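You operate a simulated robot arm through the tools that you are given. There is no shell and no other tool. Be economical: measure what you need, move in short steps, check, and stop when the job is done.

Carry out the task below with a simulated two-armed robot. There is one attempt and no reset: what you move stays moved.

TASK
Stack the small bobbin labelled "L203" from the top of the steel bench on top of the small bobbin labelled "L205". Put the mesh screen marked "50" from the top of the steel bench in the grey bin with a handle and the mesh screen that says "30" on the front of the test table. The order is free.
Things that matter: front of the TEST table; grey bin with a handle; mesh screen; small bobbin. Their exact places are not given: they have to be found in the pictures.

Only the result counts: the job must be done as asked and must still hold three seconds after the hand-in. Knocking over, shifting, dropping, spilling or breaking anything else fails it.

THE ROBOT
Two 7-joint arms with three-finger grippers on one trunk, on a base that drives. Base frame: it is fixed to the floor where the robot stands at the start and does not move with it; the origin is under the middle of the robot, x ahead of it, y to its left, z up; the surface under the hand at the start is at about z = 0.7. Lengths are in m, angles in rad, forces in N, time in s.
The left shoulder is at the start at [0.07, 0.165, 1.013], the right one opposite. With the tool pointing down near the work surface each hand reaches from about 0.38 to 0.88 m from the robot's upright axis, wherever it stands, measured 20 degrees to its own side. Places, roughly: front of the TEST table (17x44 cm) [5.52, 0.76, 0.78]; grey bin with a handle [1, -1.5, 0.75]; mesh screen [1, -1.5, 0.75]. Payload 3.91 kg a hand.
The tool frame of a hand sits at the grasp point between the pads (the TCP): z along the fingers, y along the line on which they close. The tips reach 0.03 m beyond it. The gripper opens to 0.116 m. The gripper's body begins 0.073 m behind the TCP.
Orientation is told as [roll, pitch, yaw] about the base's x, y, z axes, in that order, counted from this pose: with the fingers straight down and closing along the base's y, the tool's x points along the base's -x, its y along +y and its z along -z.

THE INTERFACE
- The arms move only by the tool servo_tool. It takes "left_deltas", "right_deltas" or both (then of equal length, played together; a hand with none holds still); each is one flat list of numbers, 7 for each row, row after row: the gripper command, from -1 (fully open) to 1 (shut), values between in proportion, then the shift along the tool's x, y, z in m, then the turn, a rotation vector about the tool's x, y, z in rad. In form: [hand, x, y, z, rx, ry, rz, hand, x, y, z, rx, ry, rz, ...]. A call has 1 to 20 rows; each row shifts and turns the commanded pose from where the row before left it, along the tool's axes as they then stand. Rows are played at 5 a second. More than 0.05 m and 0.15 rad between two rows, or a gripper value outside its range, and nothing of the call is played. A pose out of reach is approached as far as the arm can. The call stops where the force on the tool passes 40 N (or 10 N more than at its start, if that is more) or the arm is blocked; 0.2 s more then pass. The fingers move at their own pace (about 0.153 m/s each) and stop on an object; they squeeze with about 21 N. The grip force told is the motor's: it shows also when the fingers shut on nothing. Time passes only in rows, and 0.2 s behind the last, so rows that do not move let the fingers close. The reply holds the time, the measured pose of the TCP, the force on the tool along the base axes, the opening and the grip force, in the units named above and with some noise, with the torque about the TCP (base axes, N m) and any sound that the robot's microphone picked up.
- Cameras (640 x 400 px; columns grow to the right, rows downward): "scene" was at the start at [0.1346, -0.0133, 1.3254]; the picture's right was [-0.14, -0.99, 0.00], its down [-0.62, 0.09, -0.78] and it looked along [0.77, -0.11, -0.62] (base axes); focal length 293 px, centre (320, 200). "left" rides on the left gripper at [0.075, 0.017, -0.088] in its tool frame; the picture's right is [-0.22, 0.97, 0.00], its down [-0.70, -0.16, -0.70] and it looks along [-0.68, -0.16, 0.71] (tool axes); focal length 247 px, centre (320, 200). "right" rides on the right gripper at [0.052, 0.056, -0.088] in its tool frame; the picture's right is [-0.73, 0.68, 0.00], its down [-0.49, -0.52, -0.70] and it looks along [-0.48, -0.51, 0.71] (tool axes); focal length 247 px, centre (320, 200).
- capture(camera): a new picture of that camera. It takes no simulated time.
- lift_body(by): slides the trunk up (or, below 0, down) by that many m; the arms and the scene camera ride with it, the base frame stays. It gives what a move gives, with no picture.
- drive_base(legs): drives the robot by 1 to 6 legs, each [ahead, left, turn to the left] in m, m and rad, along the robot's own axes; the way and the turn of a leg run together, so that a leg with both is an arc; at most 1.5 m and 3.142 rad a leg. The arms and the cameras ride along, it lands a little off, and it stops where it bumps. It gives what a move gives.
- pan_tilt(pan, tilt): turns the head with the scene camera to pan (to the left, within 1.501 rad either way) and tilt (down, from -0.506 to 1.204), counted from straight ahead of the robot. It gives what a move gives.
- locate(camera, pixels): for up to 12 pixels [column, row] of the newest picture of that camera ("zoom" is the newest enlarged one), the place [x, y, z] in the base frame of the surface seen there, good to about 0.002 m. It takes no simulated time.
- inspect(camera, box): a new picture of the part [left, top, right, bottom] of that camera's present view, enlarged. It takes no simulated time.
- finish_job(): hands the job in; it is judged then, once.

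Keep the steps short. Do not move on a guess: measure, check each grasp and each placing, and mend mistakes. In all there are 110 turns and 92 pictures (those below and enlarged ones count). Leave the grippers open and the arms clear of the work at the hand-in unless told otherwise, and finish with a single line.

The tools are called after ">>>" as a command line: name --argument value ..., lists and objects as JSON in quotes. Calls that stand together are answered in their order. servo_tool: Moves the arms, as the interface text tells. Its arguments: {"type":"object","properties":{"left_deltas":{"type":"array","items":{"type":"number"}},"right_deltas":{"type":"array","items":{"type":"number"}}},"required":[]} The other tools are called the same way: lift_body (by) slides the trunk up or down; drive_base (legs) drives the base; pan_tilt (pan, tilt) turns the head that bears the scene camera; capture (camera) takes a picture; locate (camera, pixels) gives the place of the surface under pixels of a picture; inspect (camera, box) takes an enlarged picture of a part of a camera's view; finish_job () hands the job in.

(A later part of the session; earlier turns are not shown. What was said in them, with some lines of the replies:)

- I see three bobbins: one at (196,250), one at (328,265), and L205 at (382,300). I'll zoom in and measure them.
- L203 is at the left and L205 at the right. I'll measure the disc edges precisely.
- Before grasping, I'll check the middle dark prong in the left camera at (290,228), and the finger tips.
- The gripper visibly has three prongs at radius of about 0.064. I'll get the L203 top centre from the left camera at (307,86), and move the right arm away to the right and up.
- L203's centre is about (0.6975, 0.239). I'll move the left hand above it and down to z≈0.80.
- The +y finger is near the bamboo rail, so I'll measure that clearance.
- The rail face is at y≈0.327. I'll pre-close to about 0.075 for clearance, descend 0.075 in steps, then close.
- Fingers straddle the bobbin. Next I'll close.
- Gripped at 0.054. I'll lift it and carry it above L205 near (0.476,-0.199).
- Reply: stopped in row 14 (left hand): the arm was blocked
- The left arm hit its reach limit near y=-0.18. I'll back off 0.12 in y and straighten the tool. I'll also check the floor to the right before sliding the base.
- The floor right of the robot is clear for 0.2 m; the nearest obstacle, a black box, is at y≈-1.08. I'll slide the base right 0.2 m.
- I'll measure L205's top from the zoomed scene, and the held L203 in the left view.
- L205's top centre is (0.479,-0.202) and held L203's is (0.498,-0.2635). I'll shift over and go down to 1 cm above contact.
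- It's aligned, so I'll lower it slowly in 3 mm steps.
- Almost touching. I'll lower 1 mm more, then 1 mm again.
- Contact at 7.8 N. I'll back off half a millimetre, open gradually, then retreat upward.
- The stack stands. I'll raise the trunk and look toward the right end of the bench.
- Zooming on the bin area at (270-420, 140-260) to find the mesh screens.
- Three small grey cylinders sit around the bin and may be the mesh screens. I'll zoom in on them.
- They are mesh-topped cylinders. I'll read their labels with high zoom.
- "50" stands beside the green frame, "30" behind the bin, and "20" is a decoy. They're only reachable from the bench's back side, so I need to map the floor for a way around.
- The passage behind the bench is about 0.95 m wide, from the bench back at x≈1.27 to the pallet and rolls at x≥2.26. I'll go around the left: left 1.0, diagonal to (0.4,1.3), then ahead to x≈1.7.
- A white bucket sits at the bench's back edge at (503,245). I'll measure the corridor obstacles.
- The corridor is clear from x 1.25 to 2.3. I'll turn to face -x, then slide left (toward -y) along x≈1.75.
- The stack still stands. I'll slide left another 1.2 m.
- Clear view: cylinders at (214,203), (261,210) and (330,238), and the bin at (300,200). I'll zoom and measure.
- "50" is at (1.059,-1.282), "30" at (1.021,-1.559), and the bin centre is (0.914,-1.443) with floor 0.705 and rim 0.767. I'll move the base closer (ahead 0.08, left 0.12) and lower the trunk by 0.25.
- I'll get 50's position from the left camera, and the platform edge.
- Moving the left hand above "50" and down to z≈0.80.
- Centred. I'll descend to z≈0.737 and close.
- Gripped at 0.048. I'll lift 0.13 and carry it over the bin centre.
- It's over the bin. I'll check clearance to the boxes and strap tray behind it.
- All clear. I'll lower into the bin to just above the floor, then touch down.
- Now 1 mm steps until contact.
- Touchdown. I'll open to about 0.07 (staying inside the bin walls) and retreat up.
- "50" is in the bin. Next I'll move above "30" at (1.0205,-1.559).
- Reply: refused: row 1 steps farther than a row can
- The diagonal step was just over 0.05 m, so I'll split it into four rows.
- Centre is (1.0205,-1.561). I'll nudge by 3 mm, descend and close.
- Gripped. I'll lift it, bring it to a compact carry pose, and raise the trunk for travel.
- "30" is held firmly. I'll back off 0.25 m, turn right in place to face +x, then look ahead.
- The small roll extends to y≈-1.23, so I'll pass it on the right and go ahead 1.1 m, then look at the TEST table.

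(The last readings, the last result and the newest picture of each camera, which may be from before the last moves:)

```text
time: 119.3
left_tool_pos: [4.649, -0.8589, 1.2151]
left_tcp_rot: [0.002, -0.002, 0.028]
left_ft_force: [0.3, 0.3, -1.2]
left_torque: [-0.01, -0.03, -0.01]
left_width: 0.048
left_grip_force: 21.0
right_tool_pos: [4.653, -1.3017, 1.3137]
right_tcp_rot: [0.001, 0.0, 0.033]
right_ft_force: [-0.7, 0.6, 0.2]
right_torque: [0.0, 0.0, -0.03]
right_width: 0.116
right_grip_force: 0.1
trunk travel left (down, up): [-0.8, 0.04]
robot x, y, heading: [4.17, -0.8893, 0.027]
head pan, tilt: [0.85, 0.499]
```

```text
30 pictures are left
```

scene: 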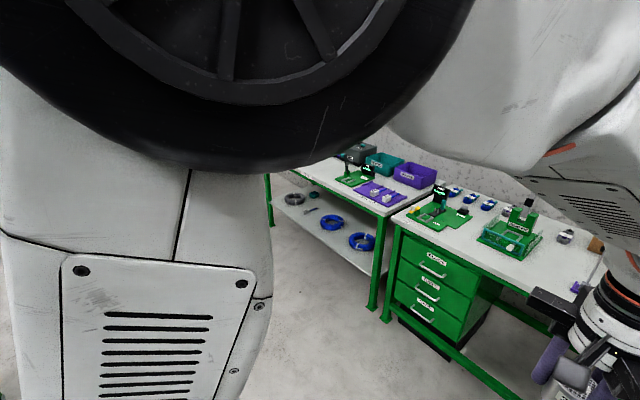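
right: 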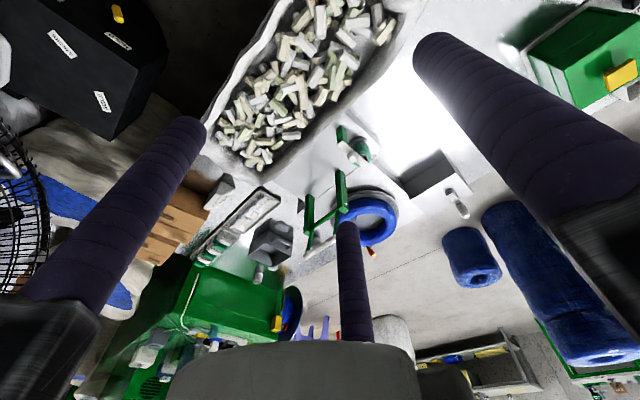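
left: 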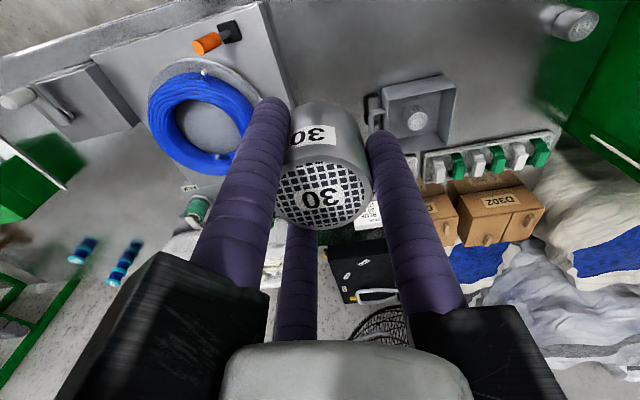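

The way is clear. I'll drive left-forward to about (4.4,0.5) and look at the table straight on.

>>> drive_base --legs '[[0.25, 1.35, -0.03]]'

>>> pan_tilt --pan 0.0 --tilt 0.55

>>> capture --camera "scene"

```text
time: 126.2
left_tool_pos: [4.8875, 0.4778, 1.2162]
left_tcp_rot: [0.003, -0.004, -0.01]
left_ft_force: [0.0, -0.5, -1.5]
left_torque: [0.02, -0.01, -0.01]
left_width: 0.0483
left_grip_force: 21.1
right_tool_pos: [4.8737, 0.0353, 1.3137]
right_tcp_rot: [0.002, 0.0, -0.008]
right_ft_force: [-0.6, 0.3, -0.5]
right_torque: [-0.04, 0.04, 0.0]
right_width: 0.1162
right_grip_force: 0.0
trunk travel left (down, up): [-0.8, 0.04]
robot x, y, heading: [4.4065, 0.4694, -0.009]
head pan, tilt: [0.85, 0.499]
```

```text
time: 127.4
left_tool_pos: [4.8865, 0.4775, 1.2157]
left_tcp_rot: [0.003, -0.003, -0.011]
left_ft_force: [0.4, 0.1, -0.4]
left_torque: [0.01, 0.0, -0.01]
left_width: 0.048
left_grip_force: 21.1
right_tool_pos: [4.8733, 0.0359, 1.3137]
right_tcp_rot: [-0.001, -0.001, -0.007]
right_ft_force: [0.0, 0.1, -0.5]
right_torque: [-0.01, -0.02, -0.01]
right_width: 0.116
right_grip_force: 0.1
trunk travel left (down, up): [-0.8, 0.04]
robot x, y, heading: [4.4063, 0.4657, -0.01]
head pan, tilt: [0.0, 0.55]
```

```text
29 pictures are left
```

scene: 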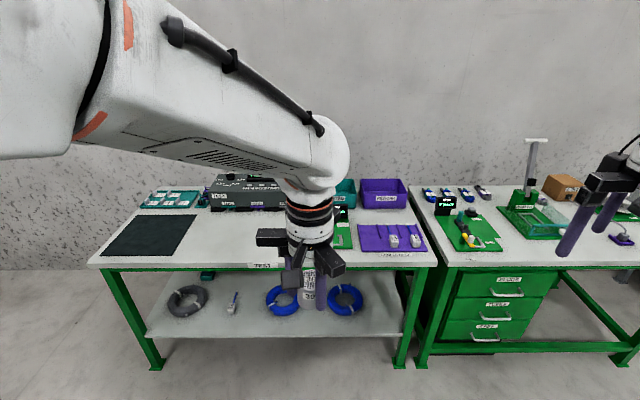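

The TEST table is the one at columns 90–437, with its label at (265,265). I'll zoom and measure its front area.

>>> inspect --camera "scene" --box '[90, 170, 440, 290]'

>>> locate --camera "scene" --pixels '[[265, 265], [100, 262], [430, 262], [190, 225], [185, 252], [220, 235], [240, 250], [250, 208], [360, 240], [425, 250], [340, 246], [215, 258]]'

```text
1.83 times, centred on (265, 230) of scene
```

zoom: 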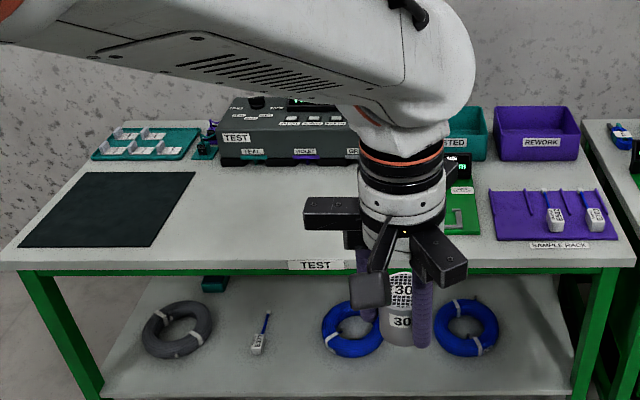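

```text
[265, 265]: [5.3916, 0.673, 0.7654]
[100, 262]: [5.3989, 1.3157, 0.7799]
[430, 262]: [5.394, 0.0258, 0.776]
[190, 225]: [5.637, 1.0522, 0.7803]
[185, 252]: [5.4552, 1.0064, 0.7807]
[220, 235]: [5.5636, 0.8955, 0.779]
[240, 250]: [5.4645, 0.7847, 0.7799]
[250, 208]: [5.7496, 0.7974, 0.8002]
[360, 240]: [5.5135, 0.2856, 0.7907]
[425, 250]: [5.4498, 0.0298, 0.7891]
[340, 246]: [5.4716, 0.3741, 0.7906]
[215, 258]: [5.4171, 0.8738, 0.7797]
```

The front edge is x≈5.395, the top z≈0.780, and it's free around (5.51,0.76). I'll drive closer and lower the trunk by 0.17.

>>> drive_base --legs '[[0.42, 0.14, 0.01]]'

>>> lift_body --by -0.17

>>> pan_tilt --pan 0.2 --tilt 0.8

>>> capture --camera "scene"

>>> capture --camera "left"

```text
time: 130.1
left_tool_pos: [5.3112, 0.6193, 1.2164]
left_tcp_rot: [0.004, -0.004, -0.003]
left_ft_force: [0.2, -0.1, -1.0]
left_torque: [0.02, -0.01, -0.01]
left_width: 0.048
left_grip_force: 21.0
right_tool_pos: [5.3013, 0.1781, 1.3143]
right_tcp_rot: [0.001, -0.002, 0.001]
right_ft_force: [0.0, -0.6, 0.0]
right_torque: [0.02, 0.0, 0.01]
right_width: 0.1161
right_grip_force: 0.0
trunk travel left (down, up): [-0.8, 0.04]
robot x, y, heading: [4.8315, 0.6025, -0.003]
head pan, tilt: [0.0, 0.55]
```

```text
time: 132.0
left_tool_pos: [5.3122, 0.6203, 1.0463]
left_tcp_rot: [0.004, -0.004, -0.003]
left_ft_force: [0.0, 0.5, -1.6]
left_torque: [-0.01, 0.0, -0.03]
left_width: 0.0479
left_grip_force: 21.2
right_tool_pos: [5.3014, 0.1796, 1.1442]
right_tcp_rot: [0.001, -0.002, -0.001]
right_ft_force: [0.3, -0.9, 0.6]
right_torque: [-0.03, 0.04, 0.0]
right_width: 0.116
right_grip_force: 0.2
trunk travel left (down, up): [-0.63, 0.21]
robot x, y, heading: [4.8311, 0.6048, 0.004]
head pan, tilt: [0.0, 0.55]
```

```text
time: 132.8
left_tool_pos: [5.311, 0.6183, 1.0462]
left_tcp_rot: [0.004, -0.002, -0.003]
left_ft_force: [0.2, 0.0, -1.6]
left_torque: [0.0, 0.0, 0.01]
left_width: 0.048
left_grip_force: 20.9
right_tool_pos: [5.3014, 0.1786, 1.1431]
right_tcp_rot: [0.0, 0.0, -0.001]
right_ft_force: [0.0, 0.1, -1.2]
right_torque: [-0.01, -0.01, -0.01]
right_width: 0.1165
right_grip_force: 0.1
trunk travel left (down, up): [-0.63, 0.21]
robot x, y, heading: [4.8298, 0.605, 0.0]
head pan, tilt: [0.201, 0.799]
```

```text
27 pictures are left
```

scene: 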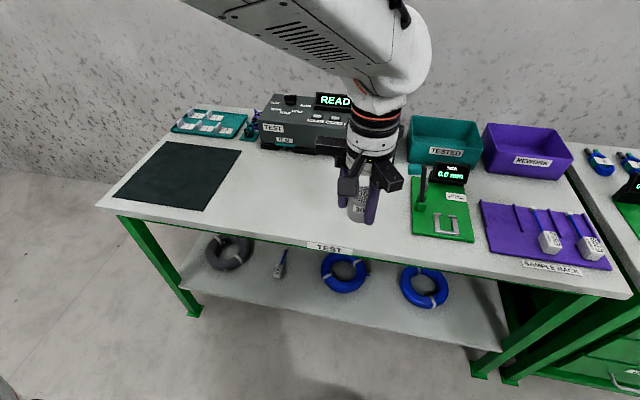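

```text
26 pictures are left
```

left: 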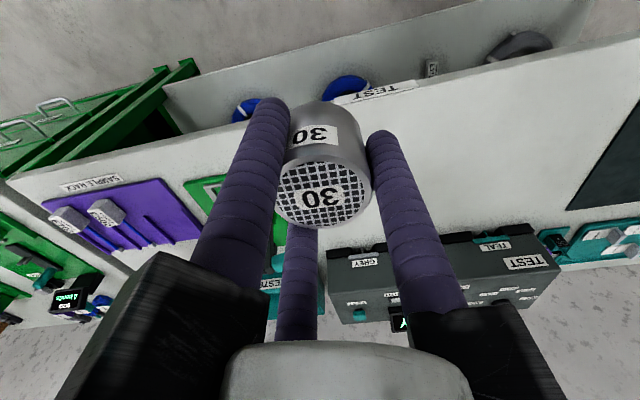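

Moving to (5.51,0.76) and down to z≈0.84.

>>> servo_tool --left_deltas '[1, -0.04, 0.0285, 0, 0, 0, 0, 1, -0.04, 0.0285, 0, 0, 0, 0, 1, -0.04, 0.0285, 0, 0, 0, 0, 1, -0.04, 0.0285, 0, 0, 0, 0, 1, -0.039, 0.0285, 0, 0, 0, 0, 1, 0, 0, 0.05, 0, 0, 0, 1, 0, 0, 0.05, 0, 0, 0, 1, 0, 0, 0.05, 0, 0, 0, 1, 0, 0, 0.05, 0, 0, 0, 1, 0, 0, 0, 0, 0, 0]'

>>> capture --camera "scene"

>>> capture --camera "left"

```text
time: 135.0
left_tool_pos: [5.5108, 0.7639, 0.8462]
left_tcp_rot: [0.004, -0.003, -0.004]
left_ft_force: [0.0, 0.2, -1.3]
left_torque: [0.01, -0.02, -0.02]
left_width: 0.0477
left_grip_force: 21.1
right_tool_pos: [5.3016, 0.1785, 1.144]
right_tcp_rot: [0.0, -0.001, 0.002]
right_ft_force: [0.2, -0.6, 1.2]
right_torque: [0.0, -0.03, -0.01]
right_width: 0.116
right_grip_force: 0.0
trunk travel left (down, up): [-0.63, 0.21]
robot x, y, heading: [4.8282, 0.6029, 0.002]
head pan, tilt: [0.201, 0.799]
```

```text
25 pictures are left
```

scene: 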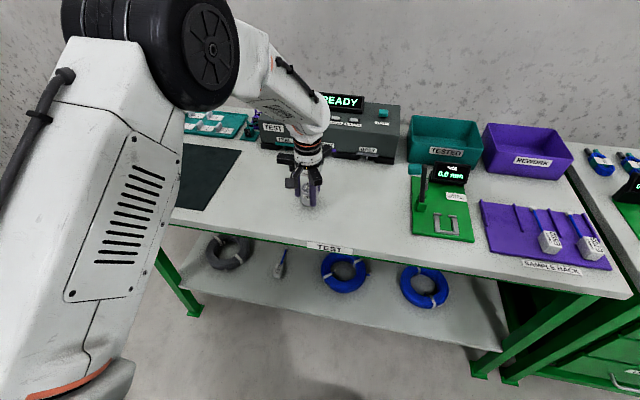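

```text
24 pictures are left
```

left: 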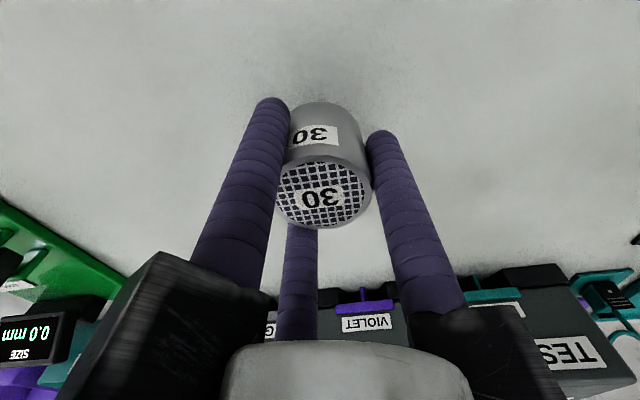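

It's over free table. I'll lower to contact: 23 mm, then 1 mm steps.

>>> servo_tool --left_deltas '[1, 0, 0, 0.015, 0, 0, 0, 1, 0, 0, 0.009, 0, 0, 0, 1, 0, 0, 0.001, 0, 0, 0, 1, 0, 0, 0.001, 0, 0, 0, 1, 0, 0, 0.001, 0, 0, 0, 1, 0, 0, 0, 0, 0, 0]'

```text
time: 136.4
left_tool_pos: [5.513, 0.7635, 0.82]
left_tcp_rot: [0.004, -0.002, -0.004]
left_ft_force: [0.5, 0.1, -0.2]
left_torque: [-0.01, -0.01, 0.01]
left_width: 0.048
left_grip_force: 20.6
right_tool_pos: [5.3017, 0.1788, 1.1433]
right_tcp_rot: [-0.002, 0.0, -0.001]
right_ft_force: [0.5, -0.1, 0.1]
right_torque: [-0.02, -0.01, -0.02]
right_width: 0.1161
right_grip_force: 0.1
trunk travel left (down, up): [-0.63, 0.21]
robot x, y, heading: [4.8259, 0.6023, -0.004]
head pan, tilt: [0.201, 0.799]
```

>>> servo_tool --left_deltas '[1, 0, 0, 0.001, 0, 0, 0, 1, 0, 0, 0.0005, 0, 0, 0, 1, 0, 0, 0, 0, 0, 0]'

```text
time: 137.2
left_tool_pos: [5.512, 0.7627, 0.8205]
left_tcp_rot: [0.004, -0.005, -0.002]
left_ft_force: [-0.4, 2.5, 12.3]
left_torque: [0.04, -0.02, 0.02]
left_width: 0.0478
left_grip_force: 21.0
right_tool_pos: [5.3003, 0.1779, 1.1452]
right_tcp_rot: [-0.001, -0.002, -0.001]
right_ft_force: [0.3, 0.2, 0.4]
right_torque: [-0.01, 0.0, -0.02]
right_width: 0.116
right_grip_force: 0.1
trunk travel left (down, up): [-0.63, 0.21]
robot x, y, heading: [4.8297, 0.6036, 0.002]
head pan, tilt: [0.201, 0.799]
```

Touchdown. I'll release gradually and retreat up and away.

>>> servo_tool --left_deltas '[1, 0, 0, -0.001, 0, 0, 0, 0.1, 0, 0, 0, 0, 0, 0, -0.1, 0, 0, 0, 0, 0, 0, -0.4, 0, 0, 0, 0, 0, 0, -0.7, 0, 0, 0, 0, 0, 0, -0.7, 0, 0, -0.03, 0, 0, 0, -0.7, 0, 0, -0.05, 0, 0, 0, -0.7, 0, 0, -0.05, 0, 0, 0, -0.7, 0, 0, -0.05, 0, 0, 0, -1, 0.04, -0.02, 0, 0, 0, 0, -1, 0.04, -0.02, 0, 0, 0, 0, -1, 0.04, -0.02, 0, 0, 0, 0, -1, 0.04, -0.02, 0, 0, 0, 0, -1, 0, 0, 0, 0, 0, 0]'

>>> capture --camera "scene"

>>> capture --camera "left"

```text
time: 140.2
left_tool_pos: [5.3508, 0.6832, 0.9977]
left_tcp_rot: [0.004, -0.002, -0.005]
left_ft_force: [0.3, -0.3, -0.2]
left_torque: [-0.04, 0.0, 0.05]
left_width: 0.116
left_grip_force: 0.0
right_tool_pos: [5.3019, 0.1787, 1.1437]
right_tcp_rot: [0.001, 0.001, 0.0]
right_ft_force: [-0.1, 0.0, 1.0]
right_torque: [-0.01, 0.0, 0.05]
right_width: 0.116
right_grip_force: 0.1
trunk travel left (down, up): [-0.63, 0.21]
robot x, y, heading: [4.8271, 0.606, -0.002]
head pan, tilt: [0.201, 0.799]
```

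```text
23 pictures are left
```

scene: 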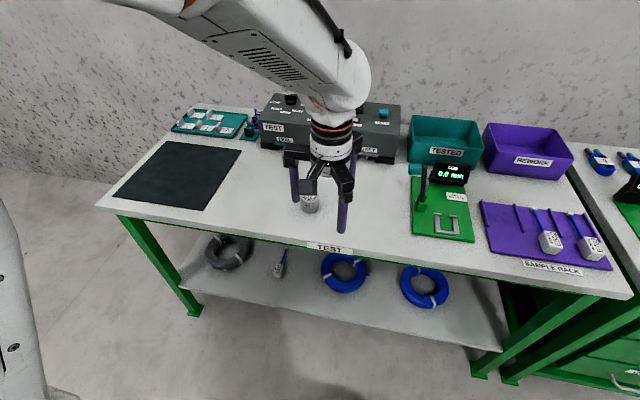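

```text
22 pictures are left
```

left: 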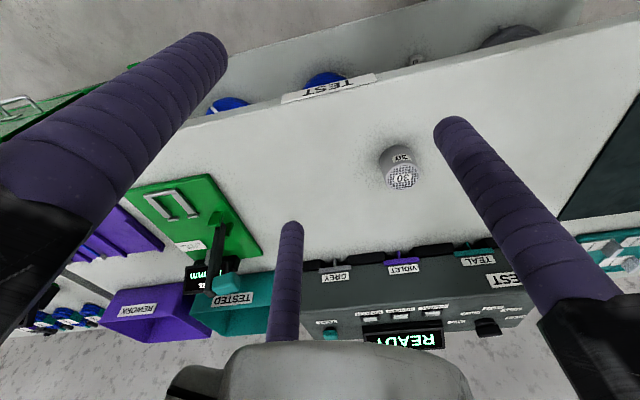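

"30" stands upright on the front of the TEST table. I'll back the robot off to be clear and take a final check picture.

>>> locate --camera "left" --pixels '[[402, 178]]'

>>> drive_base --legs '[[-0.3, 0, 0]]'

>>> inspect --camera "scene" --box '[120, 90, 520, 300]'

```text
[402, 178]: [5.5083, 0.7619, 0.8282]
```

```text
time: 142.2
left_tool_pos: [5.0503, 0.6818, 0.9982]
left_tcp_rot: [0.001, -0.003, -0.007]
left_ft_force: [0.3, -0.1, 0.9]
left_torque: [-0.04, -0.02, -0.01]
left_width: 0.1158
left_grip_force: 0.0
right_tool_pos: [4.9996, 0.1777, 1.1432]
right_tcp_rot: [0.0, 0.0, -0.002]
right_ft_force: [0.2, 0.4, -0.7]
right_torque: [-0.02, -0.04, 0.03]
right_width: 0.116
right_grip_force: 0.1
trunk travel left (down, up): [-0.63, 0.21]
robot x, y, heading: [4.5266, 0.6053, -0.005]
head pan, tilt: [0.201, 0.799]
```

```text
1.60 times, centred on (320, 195) of scene
```

zoom: 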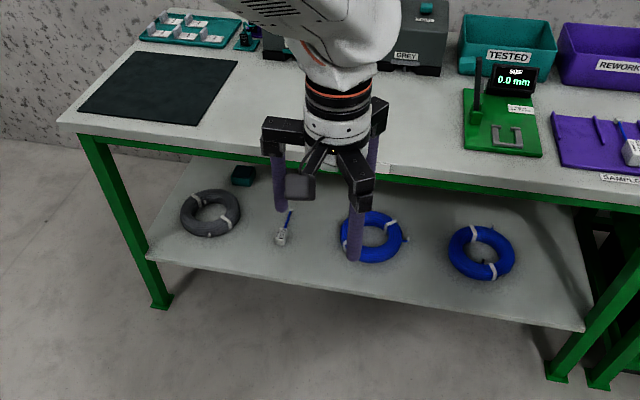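

All three placements have been checked, the grippers are open and the arms are clear, so I'm handing in.

>>> finish_job

```text
The job is handed in.
```

Job handed in: L203 is stacked on L205, mesh screen "50" is in the grey bin with the handle, and mesh screen "30" stands on the front of the TEST table.
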